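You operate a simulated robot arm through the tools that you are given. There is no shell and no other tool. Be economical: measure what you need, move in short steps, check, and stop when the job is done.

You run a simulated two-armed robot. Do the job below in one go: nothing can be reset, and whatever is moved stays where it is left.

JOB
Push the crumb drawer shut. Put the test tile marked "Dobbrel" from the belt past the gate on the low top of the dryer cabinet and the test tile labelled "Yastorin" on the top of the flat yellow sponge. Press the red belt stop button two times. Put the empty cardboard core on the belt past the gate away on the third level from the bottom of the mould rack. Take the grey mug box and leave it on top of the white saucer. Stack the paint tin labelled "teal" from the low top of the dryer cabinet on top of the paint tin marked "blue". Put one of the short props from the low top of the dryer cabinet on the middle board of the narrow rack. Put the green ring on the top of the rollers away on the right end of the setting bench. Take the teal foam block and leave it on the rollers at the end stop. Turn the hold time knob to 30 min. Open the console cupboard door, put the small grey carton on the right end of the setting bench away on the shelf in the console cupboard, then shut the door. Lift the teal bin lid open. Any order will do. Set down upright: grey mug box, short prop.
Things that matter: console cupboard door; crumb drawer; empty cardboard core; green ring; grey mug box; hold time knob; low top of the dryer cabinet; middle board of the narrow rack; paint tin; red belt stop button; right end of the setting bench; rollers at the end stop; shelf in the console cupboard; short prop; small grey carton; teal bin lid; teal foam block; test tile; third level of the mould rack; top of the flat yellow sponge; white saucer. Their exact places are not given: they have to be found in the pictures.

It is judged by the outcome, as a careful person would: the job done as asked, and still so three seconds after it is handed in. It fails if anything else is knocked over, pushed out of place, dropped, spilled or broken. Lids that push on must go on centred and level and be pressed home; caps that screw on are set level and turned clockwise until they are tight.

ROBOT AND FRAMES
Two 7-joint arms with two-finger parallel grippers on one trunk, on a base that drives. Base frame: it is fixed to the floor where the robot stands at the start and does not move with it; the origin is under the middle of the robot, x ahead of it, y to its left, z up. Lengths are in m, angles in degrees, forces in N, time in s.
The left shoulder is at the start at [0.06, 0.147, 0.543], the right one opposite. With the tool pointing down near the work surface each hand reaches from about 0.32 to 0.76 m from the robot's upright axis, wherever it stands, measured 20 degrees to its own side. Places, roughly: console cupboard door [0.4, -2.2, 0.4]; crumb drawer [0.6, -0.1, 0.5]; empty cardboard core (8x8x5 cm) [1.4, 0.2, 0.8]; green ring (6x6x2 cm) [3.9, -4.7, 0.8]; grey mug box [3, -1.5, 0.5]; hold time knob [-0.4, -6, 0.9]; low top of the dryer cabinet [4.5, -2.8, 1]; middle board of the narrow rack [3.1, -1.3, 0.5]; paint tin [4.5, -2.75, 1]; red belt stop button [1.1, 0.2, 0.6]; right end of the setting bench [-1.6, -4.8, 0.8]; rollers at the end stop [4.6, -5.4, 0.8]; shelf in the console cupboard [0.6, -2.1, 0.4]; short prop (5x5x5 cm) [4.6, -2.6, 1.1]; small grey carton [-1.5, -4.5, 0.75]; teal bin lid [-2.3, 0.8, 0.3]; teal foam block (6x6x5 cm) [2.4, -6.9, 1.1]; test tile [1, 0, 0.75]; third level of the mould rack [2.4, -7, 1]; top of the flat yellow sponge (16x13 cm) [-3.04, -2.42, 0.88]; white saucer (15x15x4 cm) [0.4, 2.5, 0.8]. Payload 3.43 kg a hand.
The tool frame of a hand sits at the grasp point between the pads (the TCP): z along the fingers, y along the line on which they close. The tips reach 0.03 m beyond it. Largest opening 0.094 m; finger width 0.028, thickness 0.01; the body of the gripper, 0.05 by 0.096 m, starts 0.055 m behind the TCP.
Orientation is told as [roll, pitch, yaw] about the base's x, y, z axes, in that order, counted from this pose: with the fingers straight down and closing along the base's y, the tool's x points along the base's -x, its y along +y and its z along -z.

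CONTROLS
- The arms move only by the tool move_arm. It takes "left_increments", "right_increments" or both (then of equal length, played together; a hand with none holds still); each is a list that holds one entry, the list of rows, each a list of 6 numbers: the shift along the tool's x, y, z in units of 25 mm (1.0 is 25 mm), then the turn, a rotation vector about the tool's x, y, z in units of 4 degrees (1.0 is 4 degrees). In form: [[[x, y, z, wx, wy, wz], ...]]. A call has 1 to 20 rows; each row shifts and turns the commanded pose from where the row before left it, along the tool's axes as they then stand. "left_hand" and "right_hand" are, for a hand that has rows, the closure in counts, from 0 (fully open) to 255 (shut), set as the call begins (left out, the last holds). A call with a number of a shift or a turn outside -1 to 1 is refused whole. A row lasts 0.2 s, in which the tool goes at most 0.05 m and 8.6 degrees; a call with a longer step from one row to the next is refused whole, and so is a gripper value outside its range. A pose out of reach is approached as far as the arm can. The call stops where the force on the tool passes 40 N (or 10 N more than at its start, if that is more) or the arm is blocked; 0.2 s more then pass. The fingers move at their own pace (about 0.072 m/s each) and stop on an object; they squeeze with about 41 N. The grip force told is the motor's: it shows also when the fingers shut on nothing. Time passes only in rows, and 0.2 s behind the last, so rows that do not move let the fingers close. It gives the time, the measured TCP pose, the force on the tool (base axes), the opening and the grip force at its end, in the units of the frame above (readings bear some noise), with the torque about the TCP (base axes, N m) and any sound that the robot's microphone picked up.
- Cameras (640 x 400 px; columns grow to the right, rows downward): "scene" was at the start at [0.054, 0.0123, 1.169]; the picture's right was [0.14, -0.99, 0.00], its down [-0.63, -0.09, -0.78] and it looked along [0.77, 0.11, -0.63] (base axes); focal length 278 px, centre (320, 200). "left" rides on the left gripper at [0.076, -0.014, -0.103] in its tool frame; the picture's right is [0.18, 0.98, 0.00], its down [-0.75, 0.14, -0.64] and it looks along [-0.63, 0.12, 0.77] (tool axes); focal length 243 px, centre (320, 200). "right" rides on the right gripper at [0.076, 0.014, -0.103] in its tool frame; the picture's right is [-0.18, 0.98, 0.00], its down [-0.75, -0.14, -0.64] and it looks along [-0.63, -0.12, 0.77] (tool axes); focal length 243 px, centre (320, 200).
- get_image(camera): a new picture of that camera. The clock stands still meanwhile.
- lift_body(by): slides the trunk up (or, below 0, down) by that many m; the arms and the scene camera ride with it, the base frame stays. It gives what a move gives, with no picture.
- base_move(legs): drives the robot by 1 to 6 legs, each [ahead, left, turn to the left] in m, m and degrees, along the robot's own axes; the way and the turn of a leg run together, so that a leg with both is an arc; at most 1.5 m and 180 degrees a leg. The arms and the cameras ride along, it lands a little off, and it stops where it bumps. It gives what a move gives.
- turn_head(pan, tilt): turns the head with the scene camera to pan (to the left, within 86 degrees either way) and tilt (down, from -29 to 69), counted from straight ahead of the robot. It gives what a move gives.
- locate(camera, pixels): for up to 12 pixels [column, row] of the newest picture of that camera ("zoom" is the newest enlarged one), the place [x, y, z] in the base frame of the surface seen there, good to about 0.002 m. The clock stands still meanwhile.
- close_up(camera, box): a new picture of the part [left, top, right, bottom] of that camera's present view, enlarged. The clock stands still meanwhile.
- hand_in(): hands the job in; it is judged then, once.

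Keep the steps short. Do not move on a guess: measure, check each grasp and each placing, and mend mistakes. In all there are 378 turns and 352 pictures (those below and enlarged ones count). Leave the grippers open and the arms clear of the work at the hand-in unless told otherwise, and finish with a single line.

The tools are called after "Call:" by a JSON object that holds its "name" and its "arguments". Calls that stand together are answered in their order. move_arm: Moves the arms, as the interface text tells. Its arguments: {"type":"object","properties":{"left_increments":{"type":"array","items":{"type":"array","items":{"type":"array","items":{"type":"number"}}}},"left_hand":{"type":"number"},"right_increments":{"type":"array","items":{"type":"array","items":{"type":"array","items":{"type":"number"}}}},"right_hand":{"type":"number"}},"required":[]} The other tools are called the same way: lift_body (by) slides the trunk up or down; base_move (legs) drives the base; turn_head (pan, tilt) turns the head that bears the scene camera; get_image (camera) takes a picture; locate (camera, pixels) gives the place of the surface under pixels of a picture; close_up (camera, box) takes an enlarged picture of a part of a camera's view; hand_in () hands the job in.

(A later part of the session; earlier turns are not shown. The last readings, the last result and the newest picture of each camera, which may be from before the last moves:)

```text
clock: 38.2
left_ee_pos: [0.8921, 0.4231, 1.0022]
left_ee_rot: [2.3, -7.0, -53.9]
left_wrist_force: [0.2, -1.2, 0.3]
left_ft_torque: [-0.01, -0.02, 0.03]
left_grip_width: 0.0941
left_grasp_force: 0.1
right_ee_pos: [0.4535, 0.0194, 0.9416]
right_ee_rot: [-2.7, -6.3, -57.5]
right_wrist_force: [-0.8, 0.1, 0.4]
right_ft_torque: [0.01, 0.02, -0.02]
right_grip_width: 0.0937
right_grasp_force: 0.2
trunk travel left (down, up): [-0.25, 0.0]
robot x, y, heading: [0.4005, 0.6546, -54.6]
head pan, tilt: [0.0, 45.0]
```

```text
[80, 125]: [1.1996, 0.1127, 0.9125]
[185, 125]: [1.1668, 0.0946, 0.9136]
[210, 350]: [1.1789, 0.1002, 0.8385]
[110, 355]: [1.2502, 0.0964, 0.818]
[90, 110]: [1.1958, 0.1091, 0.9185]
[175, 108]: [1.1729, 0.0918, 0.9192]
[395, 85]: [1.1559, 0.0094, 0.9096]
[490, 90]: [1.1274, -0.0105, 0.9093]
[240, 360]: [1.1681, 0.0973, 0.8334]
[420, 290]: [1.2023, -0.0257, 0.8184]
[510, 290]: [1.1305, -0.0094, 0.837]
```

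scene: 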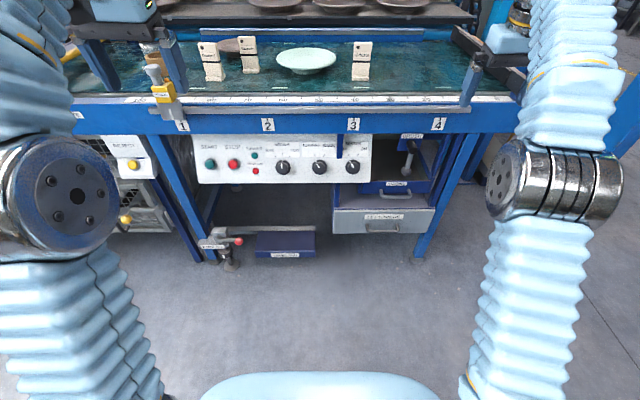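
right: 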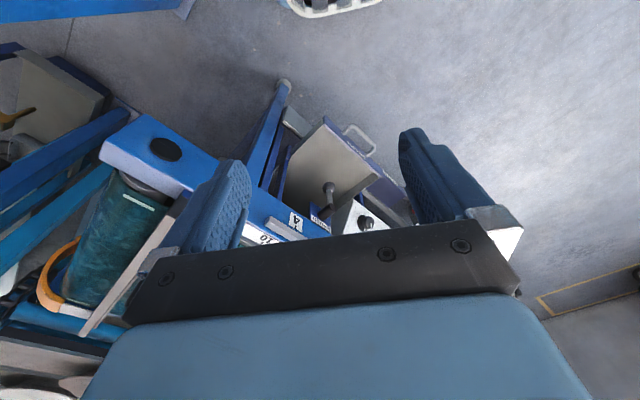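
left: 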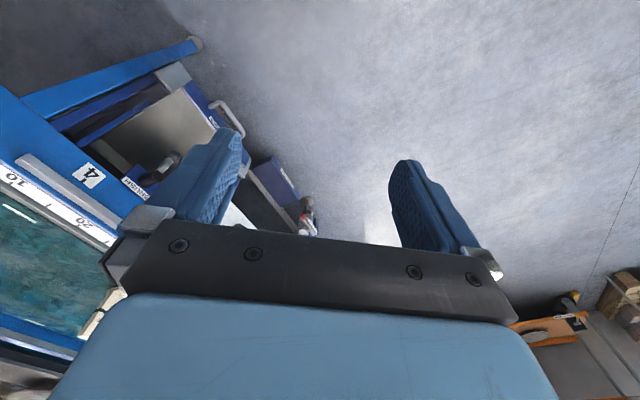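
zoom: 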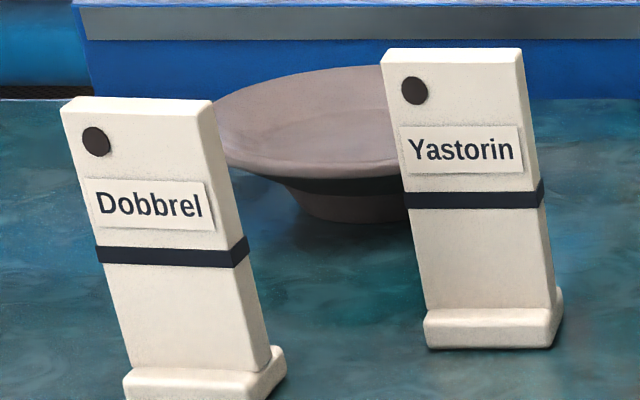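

Tile axes are clear. I'll tuck both hands (vertical), then drive to straddle the sensor post: robot at belt mark ~1.1, closer to the rail.

Call:
{"name": "move_arm", "arguments": {"left_increments": [[[0.4, -0.533, 0, 0.063, 0.194, 0], [0.4, -0.533, 0, 0.063, 0.194, 0], [0.4, -0.533, 0, 0.063, 0.194, 0], [0.4, -0.533, 0, 0.063, 0.194, 0], [0.4, -0.533, 0, 0.063, 0.194, 0], [0.4, -0.533, 0, 0.063, 0.194, 0], [0.4, -0.533, 0, 0.063, 0.194, 0], [0.4, -0.533, 0, 0.063, 0.194, 0], [0.4, -0.533, 0, 0.063, 0.194, 0]]], "right_increments": [[[0.658, 0.92, -0.26, -0.074, 0.174, -0.083], [0.658, 0.92, -0.26, -0.074, 0.174, -0.083], [0.658, 0.92, -0.26, -0.074, 0.174, -0.083], [0.658, 0.92, -0.26, -0.074, 0.174, -0.083], [0.658, 0.92, -0.26, -0.074, 0.174, -0.083], [0.658, 0.92, -0.26, -0.074, 0.174, -0.083], [0.658, 0.92, -0.26, -0.074, 0.174, -0.083], [0.658, 0.92, -0.26, -0.074, 0.174, -0.083], [0.658, 0.92, -0.26, -0.074, 0.174, -0.083]]]}}

Call:
{"name": "base_move", "arguments": {"legs": [[0, 0.39, 0], [0.25, 0, 0]]}}

Call:
{"name": "turn_head", "arguments": {"pan": 0, "tilt": 40}}

Call:
{"name": "get_image", "arguments": {"camera": "scene"}}

```text
clock: 40.2
left_ee_pos: [0.7829, 0.4361, 0.9982]
left_ee_rot: [1.1, -1.2, -53.8]
left_wrist_force: [0.2, 0.3, -0.5]
left_ft_torque: [-0.03, -0.02, -0.02]
left_grip_width: 0.094
left_grasp_force: 0.1
left hand out of reach, approached as far as the arm can: row 1, 2, 3
right_ee_pos: [0.5172, 0.2322, 0.9873]
right_ee_rot: [-0.6, 0.5, -55.2]
right_wrist_force: [-0.7, 0.7, -0.1]
right_ft_torque: [-0.02, 0.01, 0.01]
right_grip_width: 0.094
right_grasp_force: 0.0
right hand out of reach, approached as far as the arm can: row 1, 8, 9
trunk travel left (down, up): [-0.25, 0.0]
robot x, y, heading: [0.3956, 0.6622, -54.5]
head pan, tilt: [0.0, 45.0]
```

```text
clock: 44.1
left_ee_pos: [1.2414, 0.455, 0.9967]
left_ee_rot: [1.0, -1.2, -54.0]
left_wrist_force: [-0.4, 0.2, -0.3]
left_ft_torque: [-0.01, 0.0, 0.0]
left_grip_width: 0.0939
left_grasp_force: 0.1
right_ee_pos: [0.9741, 0.252, 0.9875]
right_ee_rot: [-0.7, 0.5, -55.3]
right_wrist_force: [-0.8, 0.0, 0.9]
right_ft_torque: [-0.02, 0.01, -0.03]
right_grip_width: 0.0939
right_grasp_force: 0.0
trunk travel left (down, up): [-0.25, 0.0]
robot x, y, heading: [0.8558, 0.6782, -54.7]
head pan, tilt: [0.0, 45.0]
```

```text
clock: 44.8
left_ee_pos: [1.2418, 0.4545, 0.997]
left_ee_rot: [1.1, -1.2, -54.0]
left_wrist_force: [0.4, 1.4, -0.4]
left_ft_torque: [-0.02, 0.0, -0.02]
left_grip_width: 0.0938
left_grasp_force: 0.1
right_ee_pos: [0.9751, 0.2522, 0.988]
right_ee_rot: [-0.7, 0.4, -55.4]
right_wrist_force: [-0.3, -0.6, 0.1]
right_ft_torque: [0.03, 0.02, 0.03]
right_grip_width: 0.0943
right_grasp_force: 0.1
trunk travel left (down, up): [-0.25, 0.0]
robot x, y, heading: [0.855, 0.6806, -54.3]
head pan, tilt: [0.0, 40.0]
```

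```text
325 pictures are left
```

scene: 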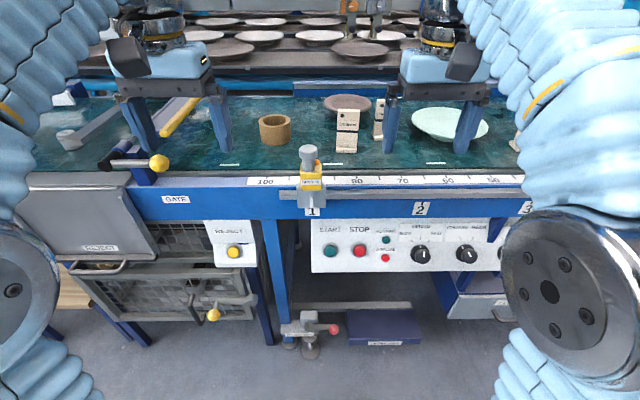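

Call:
{"name": "locate", "arguments": {"camera": "scene", "pixels": [[275, 145], [275, 118], [260, 122], [290, 125], [268, 140], [285, 140], [308, 150], [158, 163], [346, 112], [337, 115], [358, 113], [220, 150]]}}

Call:
{"name": "close_up", "arguments": {"camera": "scene", "box": [230, 80, 390, 180]}}

```text
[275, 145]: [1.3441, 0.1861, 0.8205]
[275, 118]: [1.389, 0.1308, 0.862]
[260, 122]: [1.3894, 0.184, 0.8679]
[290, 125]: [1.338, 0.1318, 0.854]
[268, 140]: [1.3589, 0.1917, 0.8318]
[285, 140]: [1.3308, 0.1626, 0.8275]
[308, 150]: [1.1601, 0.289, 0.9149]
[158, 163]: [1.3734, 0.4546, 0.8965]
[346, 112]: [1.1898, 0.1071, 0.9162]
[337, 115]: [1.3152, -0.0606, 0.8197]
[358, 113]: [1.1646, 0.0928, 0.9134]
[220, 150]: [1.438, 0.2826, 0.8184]
```

```text
4.00 times, centred on (310, 130) of scene
```

zoom: 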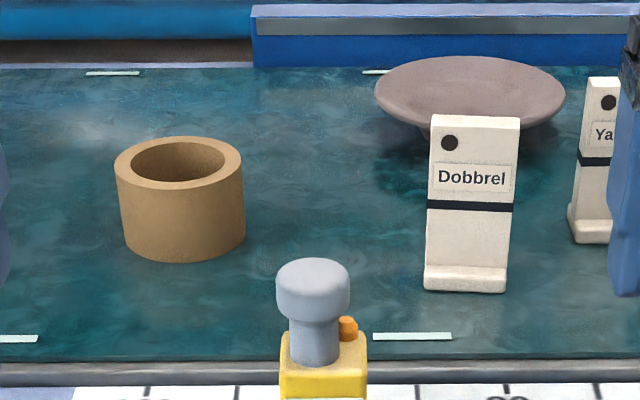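

Core sits 0.726 ahead / 0.111 left; Dobbrel 0.669 ahead / 0.068 right. Vertical reach at that height is limited, so I'll tilt: left −45° for the core, right −35° for the tile.

Call:
{"name": "move_arm", "arguments": {"left_increments": [[[0, 0, 0, 0, -0.9375, 0], [0, 0, 0, 0, -0.9375, 0], [0, 0, 0, 0, -0.9375, 0], [0, 0, 0, 0, -0.9375, 0], [0, 0, 0, 0, -0.9375, 0], [0, 0, 0, 0, -0.9375, 0], [0, 0, 0, 0, -0.9375, 0], [0, 0, 0, 0, -0.9375, 0], [0, 0, 0, 0, -0.9375, 0], [0, 0, 0, 0, -0.9375, 0], [0, 0, 0, 0, -0.9375, 0], [0, 0, 0, 0, -0.9375, 0]]], "right_increments": [[[0, 0, 0, 0, 0, 0.6], [0, 0, 0, 0, 0, 0.6], [0, 0, 0, 0, -0.875, 0], [0, 0, 0, 0, -0.875, 0], [0, 0, 0, 0, -0.875, 0], [0, 0, 0, 0, -0.875, 0], [0, 0, 0, 0, -0.875, 0], [0, 0, 0, 0, -0.875, 0], [0, 0, 0, 0, -0.875, 0], [0, 0, 0, 0, -0.875, 0], [0, 0, 0, 0, -0.875, 0], [0, 0, 0, 0, -0.875, 0]]]}}

Call:
{"name": "move_arm", "arguments": {"left_increments": [[[-0.55, -0.322, 0.908, 0, 0, 0], [-0.55, -0.322, 0.908, 0, 0, 0], [-0.55, -0.322, 0.908, 0, 0, 0], [-0.55, -0.322, 0.908, 0, 0, 0], [-0.55, -0.322, 0.908, 0, 0, 0], [-0.55, -0.322, 0.908, 0, 0, 0], [-0.55, -0.322, 0.908, 0, 0, 0], [-0.55, -0.322, 0.908, 0, 0, 0], [-0.55, -0.322, 0.908, 0, 0, 0]]], "right_increments": [[[-0.8, 0.57, 0.561, 0, 0, 0], [-0.8, 0.57, 0.561, 0, 0, 0], [-0.8, 0.57, 0.561, 0, 0, 0], [-0.8, 0.57, 0.561, 0, 0, 0], [-0.8, 0.57, 0.561, 0, 0, 0], [-0.8, 0.57, 0.561, 0, 0, 0], [-0.8, 0.57, 0.561, 0, 0, 0], [0, 0, 0, 0, 0, 0], [0, 0, 0, 0, 0, 0]]]}}

Call:
{"name": "get_image", "arguments": {"camera": "scene"}}

Call:
{"name": "get_image", "arguments": {"camera": "left"}}

Call:
{"name": "get_image", "arguments": {"camera": "right"}}

```text
clock: 47.4
left_ee_pos: [1.2421, 0.4538, 0.9974]
left_ee_rot: [1.6, -46.1, -55.2]
left_wrist_force: [-0.3, 1.0, 0.1]
left_ft_torque: [-0.03, 0.02, -0.01]
left_grip_width: 0.0939
left_grasp_force: 0.1
right_ee_pos: [0.9761, 0.2507, 0.9877]
right_ee_rot: [-0.8, -34.6, -59.8]
right_wrist_force: [1.1, 0.2, -1.0]
right_ft_torque: [-0.02, 0.0, -0.04]
right_grip_width: 0.0939
right_grasp_force: 0.0
trunk travel left (down, up): [-0.25, 0.0]
robot x, y, heading: [0.8568, 0.6798, -54.9]
head pan, tilt: [0.0, 40.0]
```

```text
clock: 49.4
left_ee_pos: [1.3215, 0.2246, 0.9441]
left_ee_rot: [1.6, -46.2, -55.2]
left_wrist_force: [1.1, -0.3, -0.3]
left_ft_torque: [0.02, 0.0, -0.03]
left_grip_width: 0.0943
left_grasp_force: 0.0
right_ee_pos: [1.1487, 0.1521, 0.9856]
right_ee_rot: [-0.8, -34.5, -59.6]
right_wrist_force: [-0.2, 0.0, -0.9]
right_ft_torque: [-0.02, 0.01, -0.01]
right_grip_width: 0.094
right_grasp_force: 0.1
trunk travel left (down, up): [-0.25, 0.0]
robot x, y, heading: [0.8575, 0.6756, -54.6]
head pan, tilt: [0.0, 40.0]
```

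```text
323 pictures are left
```

scene: 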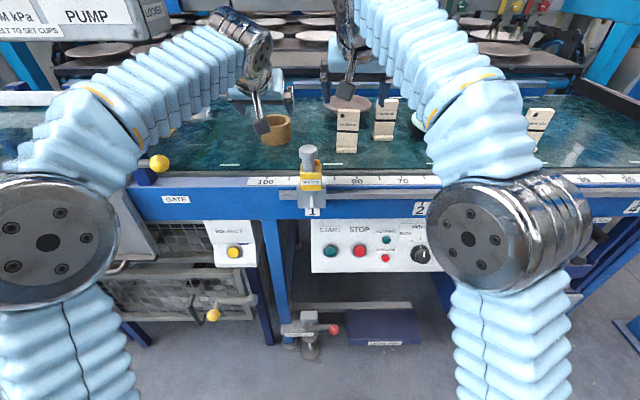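

```text
322 pictures are left
```

left: 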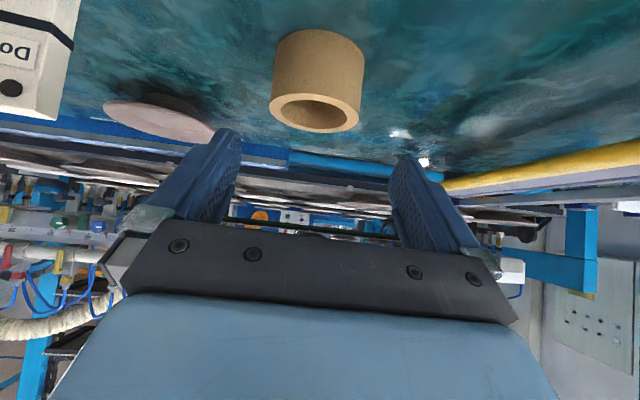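

```text
321 pictures are left
```

right: 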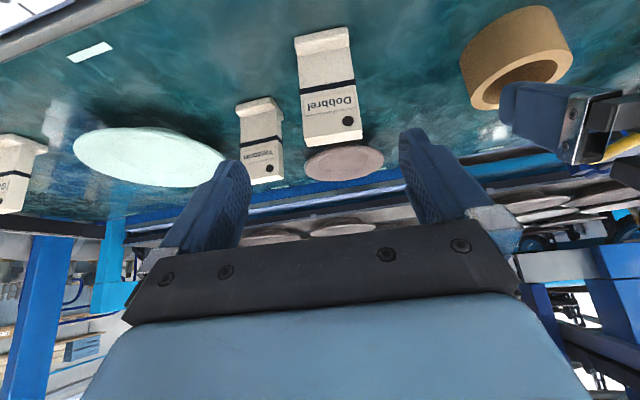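

Call:
{"name": "locate", "arguments": {"camera": "right", "pixels": [[310, 130], [356, 122], [333, 128], [305, 90], [352, 85], [302, 45], [345, 35], [335, 140]]}}

Call:
{"name": "locate", "arguments": {"camera": "left", "pixels": [[276, 100], [356, 110], [315, 97], [315, 128], [318, 60], [278, 60], [358, 65]]}}

```text
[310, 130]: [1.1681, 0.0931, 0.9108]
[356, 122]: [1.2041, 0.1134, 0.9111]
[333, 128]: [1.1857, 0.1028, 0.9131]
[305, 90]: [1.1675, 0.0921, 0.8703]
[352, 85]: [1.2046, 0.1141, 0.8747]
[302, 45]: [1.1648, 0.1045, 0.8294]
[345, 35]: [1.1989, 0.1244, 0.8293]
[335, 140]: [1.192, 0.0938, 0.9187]
```

```text
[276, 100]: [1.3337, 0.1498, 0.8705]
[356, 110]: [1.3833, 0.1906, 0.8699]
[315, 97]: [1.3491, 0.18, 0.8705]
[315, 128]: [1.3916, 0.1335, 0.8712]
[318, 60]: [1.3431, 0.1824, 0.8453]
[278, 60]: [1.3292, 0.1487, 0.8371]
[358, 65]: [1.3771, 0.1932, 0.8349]
```

Approach both along tool axes to their grasp points (not closing yet).

Call:
{"name": "move_arm", "arguments": {"left_increments": [[[0.05, -0.024, 0.978, 0, 0, 0], [0.05, -0.024, 0.978, 0, 0, 0], [0.05, -0.024, 0.978, 0, 0, 0], [0.05, -0.024, 0.978, 0, 0, 0], [0.05, -0.024, 0.978, 0, 0, 0]]], "right_increments": [[[0, 0.058, 0.978, 0, 0, 0], [0, 0.058, 0.978, 0, 0, 0], [0, 0.058, 0.978, 0, 0, 0], [0, 0.058, 0.978, 0, 0, 0], [0, 0.058, 0.978, 0, 0, 0]]]}}

Call:
{"name": "get_image", "arguments": {"camera": "left"}}

Call:
{"name": "get_image", "arguments": {"camera": "right"}}

```text
clock: 50.5
left_ee_pos: [1.3691, 0.1568, 0.8563]
left_ee_rot: [1.7, -46.3, -55.1]
left_wrist_force: [0.2, -0.3, -0.1]
left_ft_torque: [0.01, 0.04, -0.01]
left_grip_width: 0.0941
left_grasp_force: 0.1
right_ee_pos: [1.1875, 0.0971, 0.8852]
right_ee_rot: [-0.7, -34.5, -59.8]
right_wrist_force: [0.5, 0.5, 0.4]
right_ft_torque: [0.03, 0.02, 0.01]
right_grip_width: 0.094
right_grasp_force: 0.0
trunk travel left (down, up): [-0.25, 0.0]
robot x, y, heading: [0.8566, 0.6818, -54.8]
head pan, tilt: [0.0, 40.0]
```

```text
320 pictures are left
```

left: 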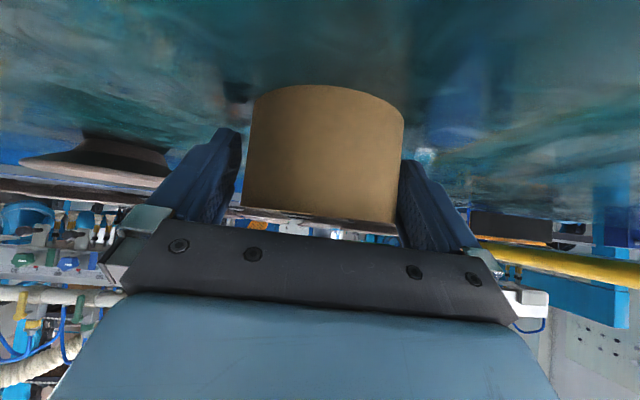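

```text
319 pictures are left
```

right: 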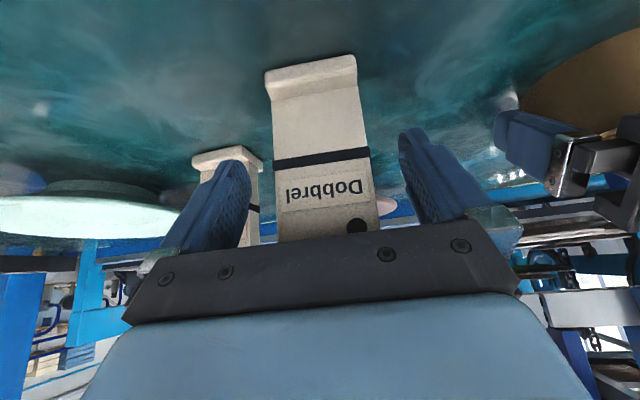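

Both straddle well. Close both grippers.

Call:
{"name": "move_arm", "arguments": {"left_increments": [[[0, 0, 0, 0, 0, 0], [0, 0, 0, 0, 0, 0], [0, 0, 0, 0, 0, 0], [0, 0, 0, 0, 0, 0]]], "right_increments": [[[0, 0, 0, 0, 0, 0], [0, 0, 0, 0, 0, 0], [0, 0, 0, 0, 0, 0], [0, 0, 0, 0, 0, 0]]], "left_hand": 255, "right_hand": 255}}

Call:
{"name": "move_arm", "arguments": {"left_increments": [[[-0.722, 0, -0.692, 0, 0, 0], [-0.722, 0, -0.692, 0, 0, 0], [-0.722, 0, -0.692, 0, 0, 0], [-0.722, 0, -0.692, 0, 0, 0], [0, 0, -0.9, 0, 0, 0], [0, 0, -0.9, 0, 0, 0], [0, 0, -0.9, 0, 0, 0]]], "right_increments": [[[-0.566, 0, -0.824, 0, 0, 0], [-0.566, 0, -0.824, 0, 0, 0], [-0.566, 0, -0.824, 0, 0, 0], [-0.566, 0, -0.824, 0, 0, 0], [0.3, 0, -0.7, 0, 0, 0], [0.3, 0, -0.7, 0, 0, 0], [0.3, 0, -0.7, 0, 0, 0]]]}}

Call:
{"name": "get_image", "arguments": {"camera": "scene"}}

```text
clock: 51.5
left_ee_pos: [1.368, 0.1561, 0.8557]
left_ee_rot: [1.6, -46.2, -55.2]
left_wrist_force: [1.4, -1.6, 2.6]
left_ft_torque: [-0.16, 0.04, 0.06]
left_grip_width: 0.0819
left_grasp_force: 41.4
right_ee_pos: [1.1874, 0.0958, 0.8866]
right_ee_rot: [-0.9, -34.4, -59.7]
right_wrist_force: [2.1, 0.4, 1.1]
right_ft_torque: [-0.04, -0.14, 0.05]
right_grip_width: 0.0535
right_grasp_force: 40.9
trunk travel left (down, up): [-0.25, 0.0]
robot x, y, heading: [0.8577, 0.6829, -54.7]
head pan, tilt: [0.0, 40.0]
```

```text
clock: 53.1
left_ee_pos: [1.3372, 0.1907, 1.0025]
left_ee_rot: [1.7, -46.2, -55.1]
left_wrist_force: [0.6, 0.2, -0.4]
left_ft_torque: [-0.01, 0.0, 0.01]
left_grip_width: 0.0817
left_grasp_force: 41.2
right_ee_pos: [1.1526, 0.1514, 0.9952]
right_ee_rot: [-0.9, -34.4, -59.9]
right_wrist_force: [-0.4, -0.3, -1.1]
right_ft_torque: [0.01, 0.0, 0.01]
right_grip_width: 0.0535
right_grasp_force: 41.4
right hand out of reach, approached as far as the arm can: row 3, 4
trunk travel left (down, up): [-0.25, 0.0]
robot x, y, heading: [0.8596, 0.6775, -54.8]
head pan, tilt: [0.0, 40.0]
```

```text
318 pictures are left
```

scene: 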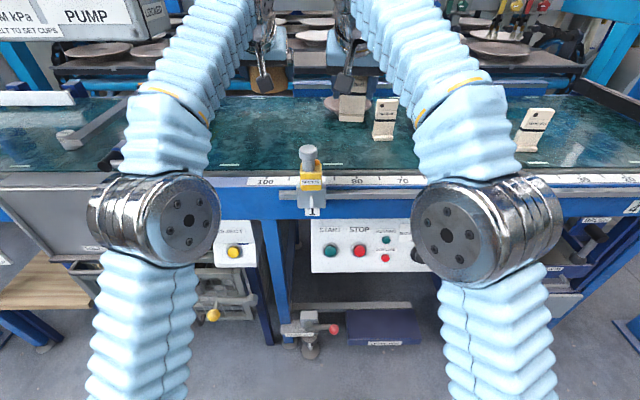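

Both grasps hold. Shift right hand clear of the sensor, back the base away, fold the hands in, and look around.

Call:
{"name": "move_arm", "arguments": {"right_increments": [[[0, -0.7, 0, 0, 0, 0], [0, -0.7, 0, 0, 0, 0], [0, -0.7, 0, 0, 0, 0]]]}}

Call:
{"name": "base_move", "arguments": {"legs": [[-0.45, 0, 0]]}}

Call:
{"name": "move_arm", "arguments": {"left_increments": [[[0.692, 0, -0.722, 0, 0, 0], [0.692, 0, -0.722, 0, 0, 0], [0.692, 0, -0.722, 0, 0, 0], [0.692, 0, -0.722, 0, 0, 0], [0.692, 0, -0.722, 0, 0, 0], [0.692, 0, -0.722, 0, 0, 0], [0.692, 0, -0.722, 0, 0, 0], [0.692, 0, -0.722, 0, 0, 0]]], "right_increments": [[[0.824, 0, -0.566, 0, 0, 0], [0.824, 0, -0.566, 0, 0, 0], [0.824, 0, -0.566, 0, 0, 0], [0.824, 0, -0.566, 0, 0, 0], [0.824, 0, -0.566, 0, 0, 0], [0.824, 0, -0.566, 0, 0, 0], [0.824, 0, -0.566, 0, 0, 0], [0, 0, 0, 0, 0, 0]]]}}

Call:
{"name": "turn_head", "arguments": {"pan": -60, "tilt": 20}}

Call:
{"name": "get_image", "arguments": {"camera": "scene"}}

```text
clock: 54.0
left_ee_pos: [1.3364, 0.1906, 1.0017]
left_ee_rot: [1.6, -46.1, -55.1]
left_wrist_force: [-0.3, -0.3, -1.2]
left_ft_torque: [0.02, 0.01, 0.03]
left_grip_width: 0.0819
left_grasp_force: 40.4
right_ee_pos: [1.1073, 0.1254, 0.9953]
right_ee_rot: [-0.9, -34.5, -59.8]
right_wrist_force: [-0.1, 0.6, -0.2]
right_ft_torque: [-0.02, 0.0, 0.01]
right_grip_width: 0.0535
right_grasp_force: 41.0
trunk travel left (down, up): [-0.25, 0.0]
robot x, y, heading: [0.8559, 0.6767, -54.4]
head pan, tilt: [0.0, 40.0]
```

```text
clock: 56.7
left_ee_pos: [1.0732, 0.5587, 1.0031]
left_ee_rot: [1.6, -46.3, -55.5]
left_wrist_force: [-0.4, 0.3, -0.2]
left_ft_torque: [0.0, 0.0, 0.01]
left_grip_width: 0.082
left_grasp_force: 40.8
right_ee_pos: [0.8446, 0.4937, 0.9958]
right_ee_rot: [-0.9, -34.5, -60.1]
right_wrist_force: [-0.5, 0.0, -1.4]
right_ft_torque: [-0.01, -0.03, -0.01]
right_grip_width: 0.0538
right_grasp_force: 41.4
trunk travel left (down, up): [-0.25, 0.0]
robot x, y, heading: [0.5967, 1.0476, -55.1]
head pan, tilt: [0.0, 40.0]
```

```text
clock: 58.5
left_ee_pos: [0.9566, 0.7215, 1.0034]
left_ee_rot: [1.7, -46.2, -55.5]
left_wrist_force: [0.0, 0.4, -0.3]
left_ft_torque: [0.01, 0.02, 0.01]
left_grip_width: 0.0818
left_grasp_force: 41.0
right_ee_pos: [0.7589, 0.6476, 0.996]
right_ee_rot: [-0.8, -34.4, -60.1]
right_wrist_force: [0.6, -0.5, -1.4]
right_ft_torque: [0.01, -0.02, -0.03]
right_grip_width: 0.0535
right_grasp_force: 40.8
trunk travel left (down, up): [-0.25, 0.0]
robot x, y, heading: [0.6008, 1.0521, -55.0]
head pan, tilt: [0.0, 40.0]
```

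```text
clock: 59.8
left_ee_pos: [0.9564, 0.7209, 1.0031]
left_ee_rot: [1.6, -46.2, -55.5]
left_wrist_force: [-0.5, -0.3, -0.8]
left_ft_torque: [-0.01, 0.0, -0.02]
left_grip_width: 0.0817
left_grasp_force: 41.7
right_ee_pos: [0.7577, 0.6467, 0.9957]
right_ee_rot: [-0.8, -34.6, -60.0]
right_wrist_force: [-0.4, -0.6, -1.3]
right_ft_torque: [0.01, 0.0, 0.01]
right_grip_width: 0.0535
right_grasp_force: 41.2
trunk travel left (down, up): [-0.25, 0.0]
robot x, y, heading: [0.5964, 1.0472, -55.0]
head pan, tilt: [-60.0, 20.0]
```

```text
317 pictures are left
```

scene: 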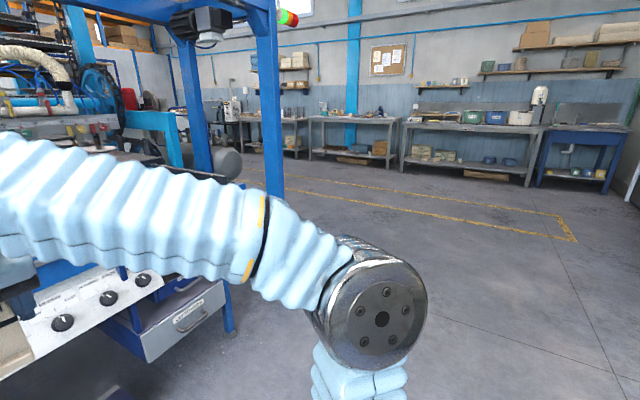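

Call:
{"name": "locate", "arguments": {"camera": "scene", "pixels": [[270, 190], [230, 325], [345, 200], [470, 170], [360, 120], [480, 130], [600, 140], [560, 230], [200, 165], [300, 165], [130, 140], [620, 330]]}}

Call:
{"name": "base_move", "arguments": {"legs": [[-0.1, -1.3, 0], [0, 0, -40]]}}

Call:
{"name": "turn_head", "arguments": {"pan": 40, "tilt": 18}}

Call:
{"name": "get_image", "arguments": {"camera": "scene"}}

```text
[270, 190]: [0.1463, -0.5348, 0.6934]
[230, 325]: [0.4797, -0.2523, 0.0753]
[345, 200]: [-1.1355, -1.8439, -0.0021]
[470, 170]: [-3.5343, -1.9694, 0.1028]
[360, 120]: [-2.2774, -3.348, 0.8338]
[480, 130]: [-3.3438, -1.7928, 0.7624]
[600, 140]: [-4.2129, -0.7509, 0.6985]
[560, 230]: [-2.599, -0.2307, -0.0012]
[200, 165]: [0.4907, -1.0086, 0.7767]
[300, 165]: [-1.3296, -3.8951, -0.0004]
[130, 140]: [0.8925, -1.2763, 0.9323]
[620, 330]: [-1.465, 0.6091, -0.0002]
```

```text
clock: 68.3
left_ee_pos: [-0.4904, -0.0949, 1.0039]
left_ee_rot: [1.6, -46.3, -97.7]
left_wrist_force: [0.2, -0.7, 0.2]
left_ft_torque: [0.0, -0.02, -0.03]
left_grip_width: 0.0817
left_grasp_force: 40.7
right_ee_pos: [-0.6881, -0.0159, 0.995]
right_ee_rot: [-0.8, -34.5, -102.2]
right_wrist_force: [0.3, 0.4, -0.6]
right_ft_torque: [-0.03, -0.02, 0.0]
right_grip_width: 0.0535
right_grasp_force: 41.5
trunk travel left (down, up): [-0.25, 0.0]
robot x, y, heading: [-0.5384, 0.3883, -97.1]
head pan, tilt: [-60.0, 20.0]
```

```text
clock: 70.0
left_ee_pos: [-0.4907, -0.0947, 1.0033]
left_ee_rot: [1.5, -46.1, -97.7]
left_wrist_force: [-0.4, -0.2, -1.0]
left_ft_torque: [-0.01, 0.02, -0.05]
left_grip_width: 0.0814
left_grasp_force: 40.9
right_ee_pos: [-0.6878, -0.0158, 0.995]
right_ee_rot: [-0.7, -34.5, -102.2]
right_wrist_force: [-0.1, -1.1, -1.3]
right_ft_torque: [-0.01, -0.01, 0.0]
right_grip_width: 0.0536
right_grasp_force: 41.4
trunk travel left (down, up): [-0.25, 0.0]
robot x, y, heading: [-0.535, 0.3894, -97.2]
head pan, tilt: [40.0, 18.0]
```

```text
316 pictures are left
```

scene: 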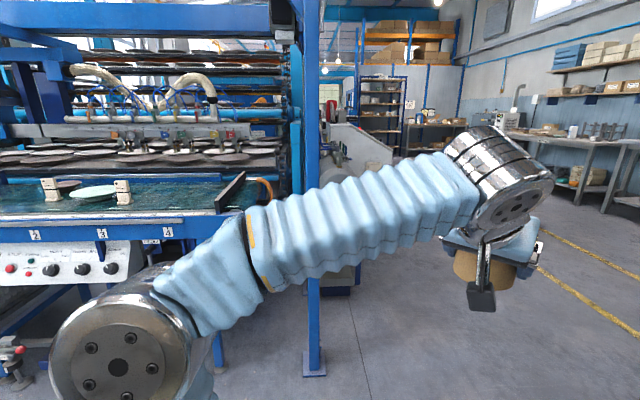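

The room is aligned with the belt. I'll turn back square, slide into the aisle and look down it.

Call:
{"name": "base_move", "arguments": {"legs": [[0, 0, 43], [0, -1.4, 0]]}}

Call:
{"name": "turn_head", "arguments": {"pan": 0, "tilt": 12}}

Call:
{"name": "get_image", "arguments": {"camera": "scene"}}

Call:
{"name": "turn_head", "arguments": {"pan": 45, "tilt": 12}}

Call:
{"name": "get_image", "arguments": {"camera": "scene"}}

```text
clock: 79.1
left_ee_pos: [-1.3295, -0.7581, 1.0033]
left_ee_rot: [1.6, -46.1, -55.6]
left_wrist_force: [0.1, 0.8, -0.9]
left_ft_torque: [-0.01, 0.03, 0.03]
left_grip_width: 0.0816
left_grasp_force: 40.8
right_ee_pos: [-1.5296, -0.8322, 0.9945]
right_ee_rot: [-0.8, -34.4, -60.1]
right_wrist_force: [0.2, 0.1, -1.9]
right_ft_torque: [0.02, 0.01, 0.01]
right_grip_width: 0.0535
right_grasp_force: 40.9
trunk travel left (down, up): [-0.25, 0.0]
robot x, y, heading: [-1.6887, -0.4311, -55.2]
head pan, tilt: [40.0, 18.0]
```

```text
clock: 80.2
left_ee_pos: [-1.3297, -0.7583, 1.0032]
left_ee_rot: [1.7, -46.2, -55.6]
left_wrist_force: [0.1, -0.2, -0.8]
left_ft_torque: [0.0, -0.03, -0.02]
left_grip_width: 0.0818
left_grasp_force: 41.2
right_ee_pos: [-1.5286, -0.8324, 0.9948]
right_ee_rot: [-0.9, -34.4, -60.1]
right_wrist_force: [0.4, -0.9, -1.4]
right_ft_torque: [-0.01, -0.01, 0.01]
right_grip_width: 0.0535
right_grasp_force: 40.6
trunk travel left (down, up): [-0.25, 0.0]
robot x, y, heading: [-1.691, -0.4255, -55.1]
head pan, tilt: [0.0, 12.0]
```

```text
315 pictures are left
```

scene: 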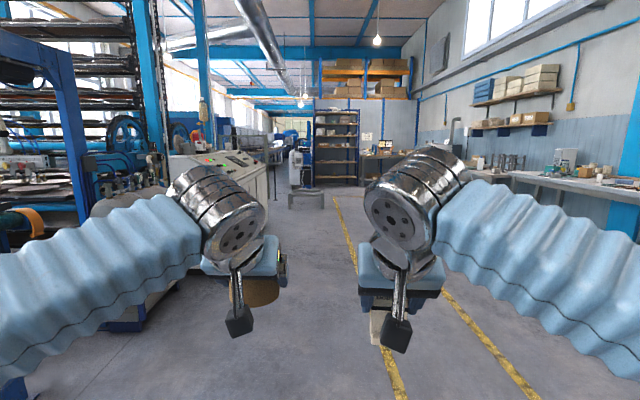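

```text
clock: 81.3
left_ee_pos: [-1.3305, -0.7585, 1.0025]
left_ee_rot: [1.5, -46.1, -55.5]
left_wrist_force: [0.0, -0.5, -0.5]
left_ft_torque: [0.02, 0.03, 0.01]
left_grip_width: 0.0816
left_grasp_force: 40.9
right_ee_pos: [-1.5288, -0.8316, 0.9951]
right_ee_rot: [-0.9, -34.5, -60.1]
right_wrist_force: [0.1, 0.5, -1.1]
right_ft_torque: [-0.02, 0.0, -0.01]
right_grip_width: 0.0534
right_grasp_force: 40.9
trunk travel left (down, up): [-0.25, 0.0]
robot x, y, heading: [-1.6892, -0.4306, -55.3]
head pan, tilt: [45.0, 12.0]
```

```text
314 pictures are left
```

scene: 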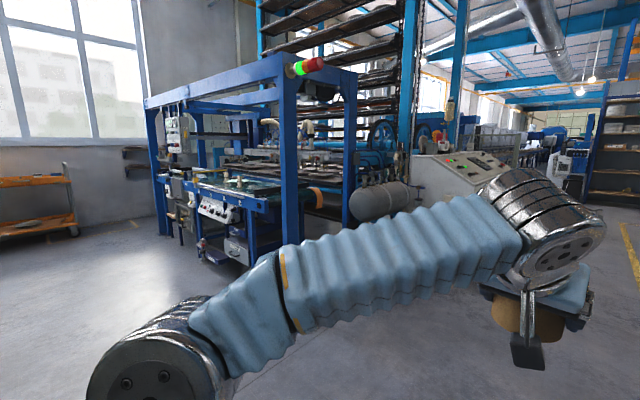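

Call:
{"name": "turn_head", "arguments": {"pan": 0, "tilt": 12}}

Call:
{"name": "get_image", "arguments": {"camera": "scene"}}

Call:
{"name": "locate", "arguments": {"camera": "scene", "pixels": [[305, 200], [375, 165], [335, 170], [262, 185], [240, 160], [298, 165], [275, 130], [505, 165], [345, 280], [310, 185], [250, 195]]}}

```text
clock: 82.4
left_ee_pos: [-1.3308, -0.7583, 1.0023]
left_ee_rot: [1.6, -46.2, -55.6]
left_wrist_force: [1.0, 0.0, -0.6]
left_ft_torque: [0.0, 0.02, 0.02]
left_grip_width: 0.0815
left_grasp_force: 40.8
right_ee_pos: [-1.5285, -0.8315, 0.9954]
right_ee_rot: [-0.8, -34.5, -60.1]
right_wrist_force: [0.2, 0.5, -0.7]
right_ft_torque: [0.01, -0.03, 0.01]
right_grip_width: 0.0536
right_grasp_force: 41.1
trunk travel left (down, up): [-0.25, 0.0]
robot x, y, heading: [-1.6852, -0.4297, -55.2]
head pan, tilt: [0.0, 12.0]
```

```text
313 pictures are left
```

scene: 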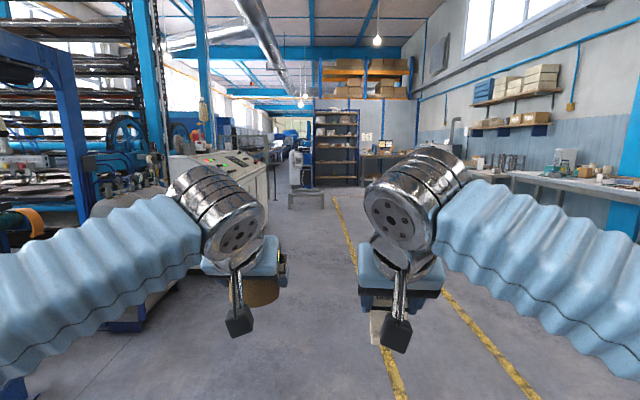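

```text
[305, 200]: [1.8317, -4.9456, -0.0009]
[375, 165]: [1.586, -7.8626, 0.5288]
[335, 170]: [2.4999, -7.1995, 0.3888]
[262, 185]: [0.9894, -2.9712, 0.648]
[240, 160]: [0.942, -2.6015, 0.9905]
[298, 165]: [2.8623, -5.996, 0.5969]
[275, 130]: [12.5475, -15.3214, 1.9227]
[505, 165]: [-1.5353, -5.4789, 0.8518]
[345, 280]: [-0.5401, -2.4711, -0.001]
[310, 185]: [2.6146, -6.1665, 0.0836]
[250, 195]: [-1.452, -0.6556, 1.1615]
```

Aisle is clear; drive ~4.4 m ahead, then look left toward the dryer.

Call:
{"name": "base_move", "arguments": {"legs": [[1.5, 0, 0.5], [1.5, 0, 0.5], [1.4, 0, 0]]}}

Call:
{"name": "turn_head", "arguments": {"pan": 75, "tilt": 12}}

Call:
{"name": "get_image", "arguments": {"camera": "scene"}}

Call:
{"name": "turn_head", "arguments": {"pan": 20, "tilt": 12}}

Call:
{"name": "get_image", "arguments": {"camera": "scene"}}

```text
clock: 103.4
left_ee_pos: [1.2948, -4.2852, 1.0036]
left_ee_rot: [1.6, -46.2, -53.3]
left_wrist_force: [0.2, 0.2, 0.5]
left_ft_torque: [0.0, -0.05, -0.01]
left_grip_width: 0.0816
left_grasp_force: 41.2
right_ee_pos: [1.1005, -4.366, 0.9948]
right_ee_rot: [-0.8, -34.4, -58.1]
right_wrist_force: [0.0, 0.0, -2.2]
right_ft_torque: [0.01, -0.02, -0.01]
right_grip_width: 0.0536
right_grasp_force: 40.9
trunk travel left (down, up): [-0.25, 0.0]
robot x, y, heading: [0.9236, -3.9695, -52.8]
head pan, tilt: [0.0, 12.0]
```

```text
clock: 104.9
left_ee_pos: [1.2955, -4.2838, 1.0026]
left_ee_rot: [1.6, -46.2, -53.4]
left_wrist_force: [0.1, -0.2, 0.0]
left_ft_torque: [-0.02, -0.04, 0.05]
left_grip_width: 0.0812
left_grasp_force: 40.7
right_ee_pos: [1.0999, -4.3665, 0.9933]
right_ee_rot: [-0.8, -34.5, -58.0]
right_wrist_force: [0.3, -0.4, -1.0]
right_ft_torque: [0.0, 0.0, -0.01]
right_grip_width: 0.0537
right_grasp_force: 41.3
trunk travel left (down, up): [-0.25, 0.0]
robot x, y, heading: [0.9249, -3.9699, -52.6]
head pan, tilt: [75.0, 12.0]
```

```text
312 pictures are left
```

scene: 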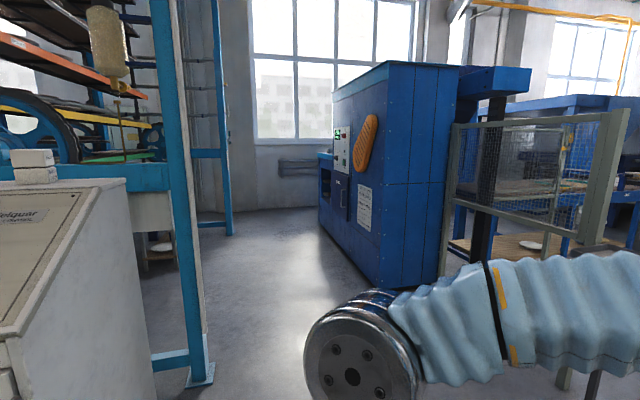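

```text
clock: 106.1
left_ee_pos: [1.2955, -4.2847, 1.0023]
left_ee_rot: [1.7, -46.2, -53.4]
left_wrist_force: [0.3, -0.6, 0.3]
left_ft_torque: [0.0, 0.02, -0.01]
left_grip_width: 0.0814
left_grasp_force: 41.2
right_ee_pos: [1.0997, -4.3665, 0.9964]
right_ee_rot: [-0.8, -34.5, -58.0]
right_wrist_force: [-0.3, 0.4, -1.1]
right_ft_torque: [0.0, -0.02, 0.01]
right_grip_width: 0.0535
right_grasp_force: 40.5
trunk travel left (down, up): [-0.25, 0.0]
robot x, y, heading: [0.9228, -3.9657, -53.0]
head pan, tilt: [20.0, 12.0]
```

```text
311 pictures are left
```

scene: 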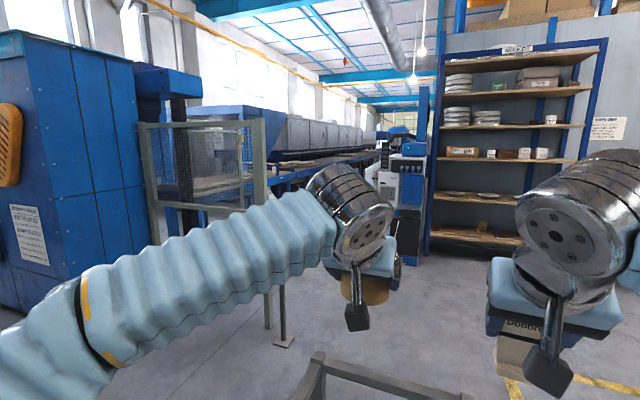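

Call:
{"name": "locate", "arguments": {"camera": "scene", "pixels": [[330, 365], [450, 395], [430, 230], [480, 235], [480, 197], [480, 160], [490, 127], [520, 90], [560, 160], [410, 250], [285, 340], [545, 156]]}}

Call:
{"name": "close_up", "arguments": {"camera": "scene", "box": [420, 30, 610, 270]}}

Call:
{"name": "turn_head", "arguments": {"pan": 15, "tilt": 45}}

Call:
{"name": "get_image", "arguments": {"camera": "scene"}}

```text
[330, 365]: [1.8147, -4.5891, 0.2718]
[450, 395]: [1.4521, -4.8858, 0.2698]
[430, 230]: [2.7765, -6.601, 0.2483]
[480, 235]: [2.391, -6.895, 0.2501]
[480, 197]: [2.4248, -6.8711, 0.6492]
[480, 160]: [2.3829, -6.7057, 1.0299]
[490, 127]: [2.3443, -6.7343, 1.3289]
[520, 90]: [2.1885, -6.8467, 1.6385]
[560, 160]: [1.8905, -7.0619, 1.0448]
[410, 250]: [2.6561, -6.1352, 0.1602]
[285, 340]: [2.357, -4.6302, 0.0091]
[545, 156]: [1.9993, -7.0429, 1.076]
```

```text
1.67 times, centred on (515, 150) of scene
```

zoom: 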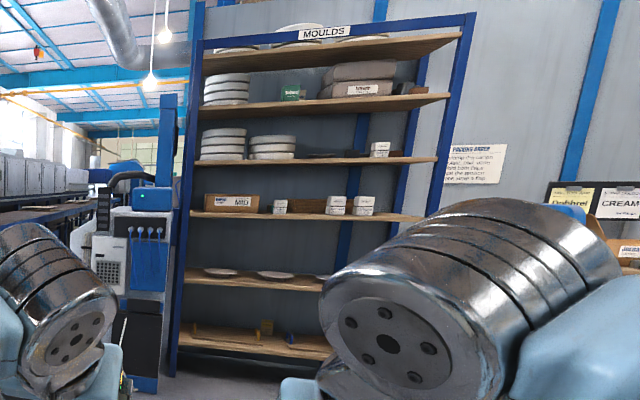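

```text
clock: 107.1
left_ee_pos: [1.295, -4.285, 1.0025]
left_ee_rot: [1.7, -46.2, -53.4]
left_wrist_force: [0.4, 0.4, 0.1]
left_ft_torque: [0.01, -0.01, 0.0]
left_grip_width: 0.0815
left_grasp_force: 40.4
right_ee_pos: [1.0995, -4.3658, 0.9948]
right_ee_rot: [-0.8, -34.6, -58.0]
right_wrist_force: [0.8, -0.6, -1.7]
right_ft_torque: [0.0, 0.01, 0.01]
right_grip_width: 0.0537
right_grasp_force: 41.2
trunk travel left (down, up): [-0.25, 0.0]
robot x, y, heading: [0.9224, -3.9683, -52.9]
head pan, tilt: [15.0, 45.0]
```

```text
309 pictures are left
```

scene: 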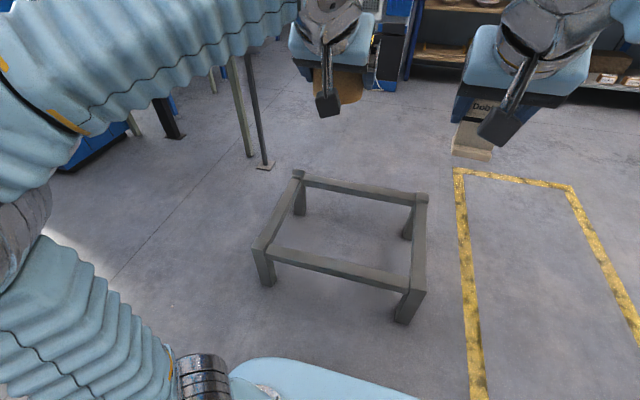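

A low stand is straight ahead; I'll slide right around it, then go to the mould rack.

Call:
{"name": "base_move", "arguments": {"legs": [[0, -0.95, -1], [1.5, 0, 0], [0.65, 0, 0]]}}

Call:
{"name": "turn_head", "arguments": {"pan": 20, "tilt": 15}}

Call:
{"name": "get_image", "arguments": {"camera": "scene"}}

```text
clock: 122.4
left_ee_pos: [1.8195, -6.6046, 1.0033]
left_ee_rot: [1.6, -46.2, -53.9]
left_wrist_force: [-0.6, -0.5, -0.1]
left_ft_torque: [-0.02, 0.0, 0.03]
left_grip_width: 0.0811
left_grasp_force: 41.5
right_ee_pos: [1.6221, -6.6854, 0.9953]
right_ee_rot: [-0.8, -34.5, -58.5]
right_wrist_force: [1.1, 0.2, -1.5]
right_ft_torque: [0.01, 0.01, 0.01]
right_grip_width: 0.0536
right_grasp_force: 40.7
trunk travel left (down, up): [-0.25, 0.0]
robot x, y, heading: [1.449, -6.2809, -53.5]
head pan, tilt: [15.0, 45.0]
```

```text
clock: 123.4
left_ee_pos: [1.8198, -6.6049, 1.0031]
left_ee_rot: [1.6, -46.2, -53.9]
left_wrist_force: [-0.2, -0.2, 0.0]
left_ft_torque: [0.03, 0.0, -0.02]
left_grip_width: 0.0815
left_grasp_force: 41.2
right_ee_pos: [1.6231, -6.6848, 0.9944]
right_ee_rot: [-0.8, -34.5, -58.5]
right_wrist_force: [-0.6, -0.2, 0.1]
right_ft_torque: [-0.02, 0.0, 0.0]
right_grip_width: 0.0535
right_grasp_force: 41.2
trunk travel left (down, up): [-0.25, 0.0]
robot x, y, heading: [1.4535, -6.2887, -53.5]
head pan, tilt: [20.0, 15.0]
```

```text
308 pictures are left
```

scene: 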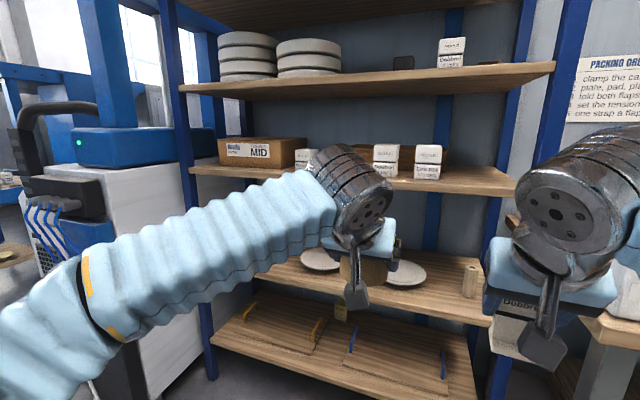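

Call:
{"name": "close_up", "arguments": {"camera": "scene", "box": [180, 20, 560, 260]}}

Call:
{"name": "locate", "arguments": {"camera": "zoom", "pixels": [[60, 245], [180, 265], [505, 290], [560, 275], [420, 255], [415, 265], [120, 225], [350, 225], [500, 265], [60, 230], [210, 225], [370, 60]]}}

```text
1.67 times, centred on (370, 140) of scene
```

zoom: 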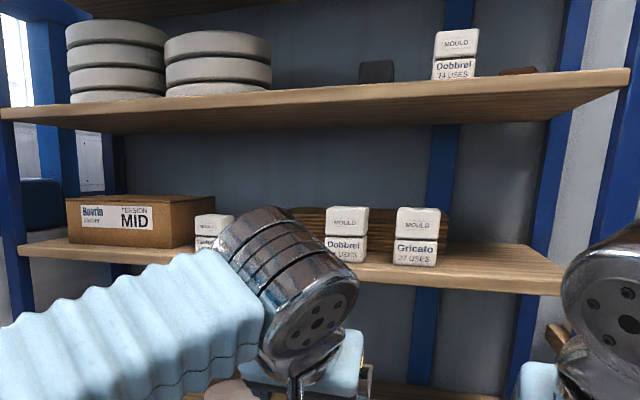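

```text
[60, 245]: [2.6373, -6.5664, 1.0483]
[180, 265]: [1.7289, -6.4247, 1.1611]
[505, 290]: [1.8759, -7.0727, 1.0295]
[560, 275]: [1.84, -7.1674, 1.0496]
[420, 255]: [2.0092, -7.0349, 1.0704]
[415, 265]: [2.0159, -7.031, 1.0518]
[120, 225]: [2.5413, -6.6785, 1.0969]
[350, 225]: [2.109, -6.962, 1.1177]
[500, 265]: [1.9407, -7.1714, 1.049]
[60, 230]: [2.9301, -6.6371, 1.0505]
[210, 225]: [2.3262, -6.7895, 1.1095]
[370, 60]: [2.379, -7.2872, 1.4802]
```

Call:
{"name": "turn_head", "arguments": {"pan": -15, "tilt": 35}}

Call:
{"name": "get_image", "arguments": {"camera": "scene"}}

```text
clock: 124.4
left_ee_pos: [1.8195, -6.6044, 1.0029]
left_ee_rot: [1.5, -46.2, -53.9]
left_wrist_force: [-0.4, 0.3, -1.2]
left_ft_torque: [-0.01, -0.01, 0.03]
left_grip_width: 0.0814
left_grasp_force: 40.8
right_ee_pos: [1.6219, -6.6844, 0.9955]
right_ee_rot: [-0.9, -34.5, -58.4]
right_wrist_force: [0.1, 0.0, -1.6]
right_ft_torque: [0.02, 0.03, 0.0]
right_grip_width: 0.0534
right_grasp_force: 41.0
trunk travel left (down, up): [-0.25, 0.0]
robot x, y, heading: [1.4483, -6.2885, -53.5]
head pan, tilt: [-15.0, 35.0]
```

```text
306 pictures are left
```

scene: 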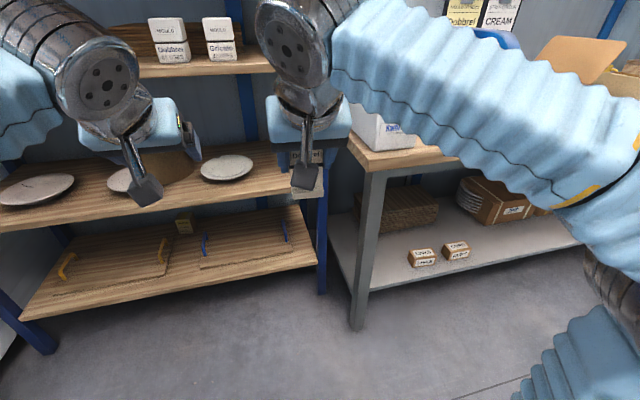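

Call:
{"name": "locate", "arguments": {"camera": "scene", "pixels": [[358, 322], [370, 168], [440, 158], [318, 285], [392, 130], [175, 58], [220, 68]]}}

```text
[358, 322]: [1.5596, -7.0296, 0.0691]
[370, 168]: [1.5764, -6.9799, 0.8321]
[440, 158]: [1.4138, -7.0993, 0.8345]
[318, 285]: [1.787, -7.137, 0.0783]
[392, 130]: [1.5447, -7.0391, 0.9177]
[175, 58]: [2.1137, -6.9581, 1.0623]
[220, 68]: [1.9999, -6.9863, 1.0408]
```

I need a clearer view of level 3 (foam not yet seen). Shift left 0.35 and look.

Call:
{"name": "base_move", "arguments": {"legs": [[0.05, 0.4, 0]]}}

Call:
{"name": "turn_head", "arguments": {"pan": 0, "tilt": 15}}

Call:
{"name": "get_image", "arguments": {"camera": "scene"}}

```text
clock: 126.9
left_ee_pos: [2.1695, -6.4082, 1.0021]
left_ee_rot: [1.6, -46.2, -54.1]
left_wrist_force: [-0.3, 0.5, 0.0]
left_ft_torque: [-0.02, 0.01, 0.0]
left_grip_width: 0.0813
left_grasp_force: 40.8
right_ee_pos: [1.9713, -6.4871, 0.996]
right_ee_rot: [-0.8, -34.5, -58.9]
right_wrist_force: [-0.2, 0.8, -0.8]
right_ft_torque: [-0.01, -0.02, -0.02]
right_grip_width: 0.0536
right_grasp_force: 41.3
trunk travel left (down, up): [-0.25, 0.0]
robot x, y, heading: [1.8016, -6.0879, -53.8]
head pan, tilt: [-15.0, 35.0]
```

```text
clock: 127.7
left_ee_pos: [2.1694, -6.4086, 1.0033]
left_ee_rot: [1.6, -46.2, -54.2]
left_wrist_force: [1.0, 0.5, -0.9]
left_ft_torque: [-0.01, 0.03, -0.01]
left_grip_width: 0.0814
left_grasp_force: 41.0
right_ee_pos: [1.9724, -6.4874, 0.9941]
right_ee_rot: [-0.8, -34.6, -58.9]
right_wrist_force: [0.1, -0.8, -0.9]
right_ft_torque: [-0.02, -0.02, 0.0]
right_grip_width: 0.0534
right_grasp_force: 41.0
trunk travel left (down, up): [-0.25, 0.0]
robot x, y, heading: [1.8062, -6.0872, -53.8]
head pan, tilt: [0.0, 15.0]
```

```text
305 pictures are left
```

scene: 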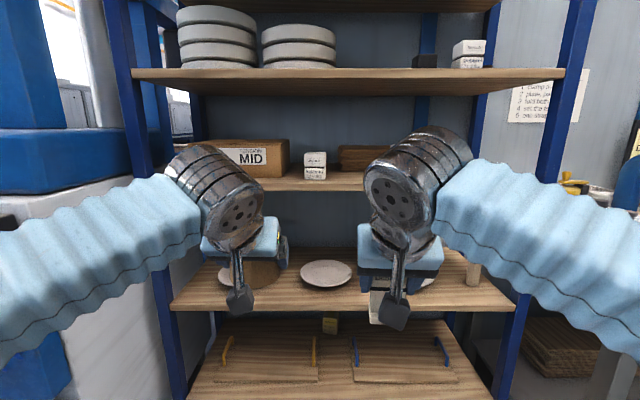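

Call:
{"name": "close_up", "arguments": {"camera": "scene", "box": [170, 120, 420, 200]}}

Call:
{"name": "locate", "arguments": {"camera": "zoom", "pixels": [[300, 85], [370, 110], [370, 190], [480, 170], [330, 160], [400, 185], [480, 185], [370, 80], [460, 80], [60, 140]]}}

```text
2.56 times, centred on (295, 160) of scene
```

zoom: 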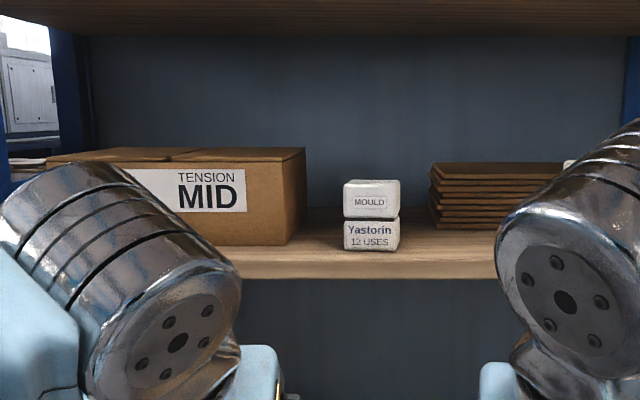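

```text
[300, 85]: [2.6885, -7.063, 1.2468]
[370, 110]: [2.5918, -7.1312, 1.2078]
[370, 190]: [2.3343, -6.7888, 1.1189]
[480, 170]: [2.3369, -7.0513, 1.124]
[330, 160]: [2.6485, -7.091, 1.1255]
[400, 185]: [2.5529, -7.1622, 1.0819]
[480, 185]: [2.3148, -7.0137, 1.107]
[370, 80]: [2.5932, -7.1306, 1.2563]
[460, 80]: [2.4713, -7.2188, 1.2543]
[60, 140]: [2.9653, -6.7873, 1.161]
```

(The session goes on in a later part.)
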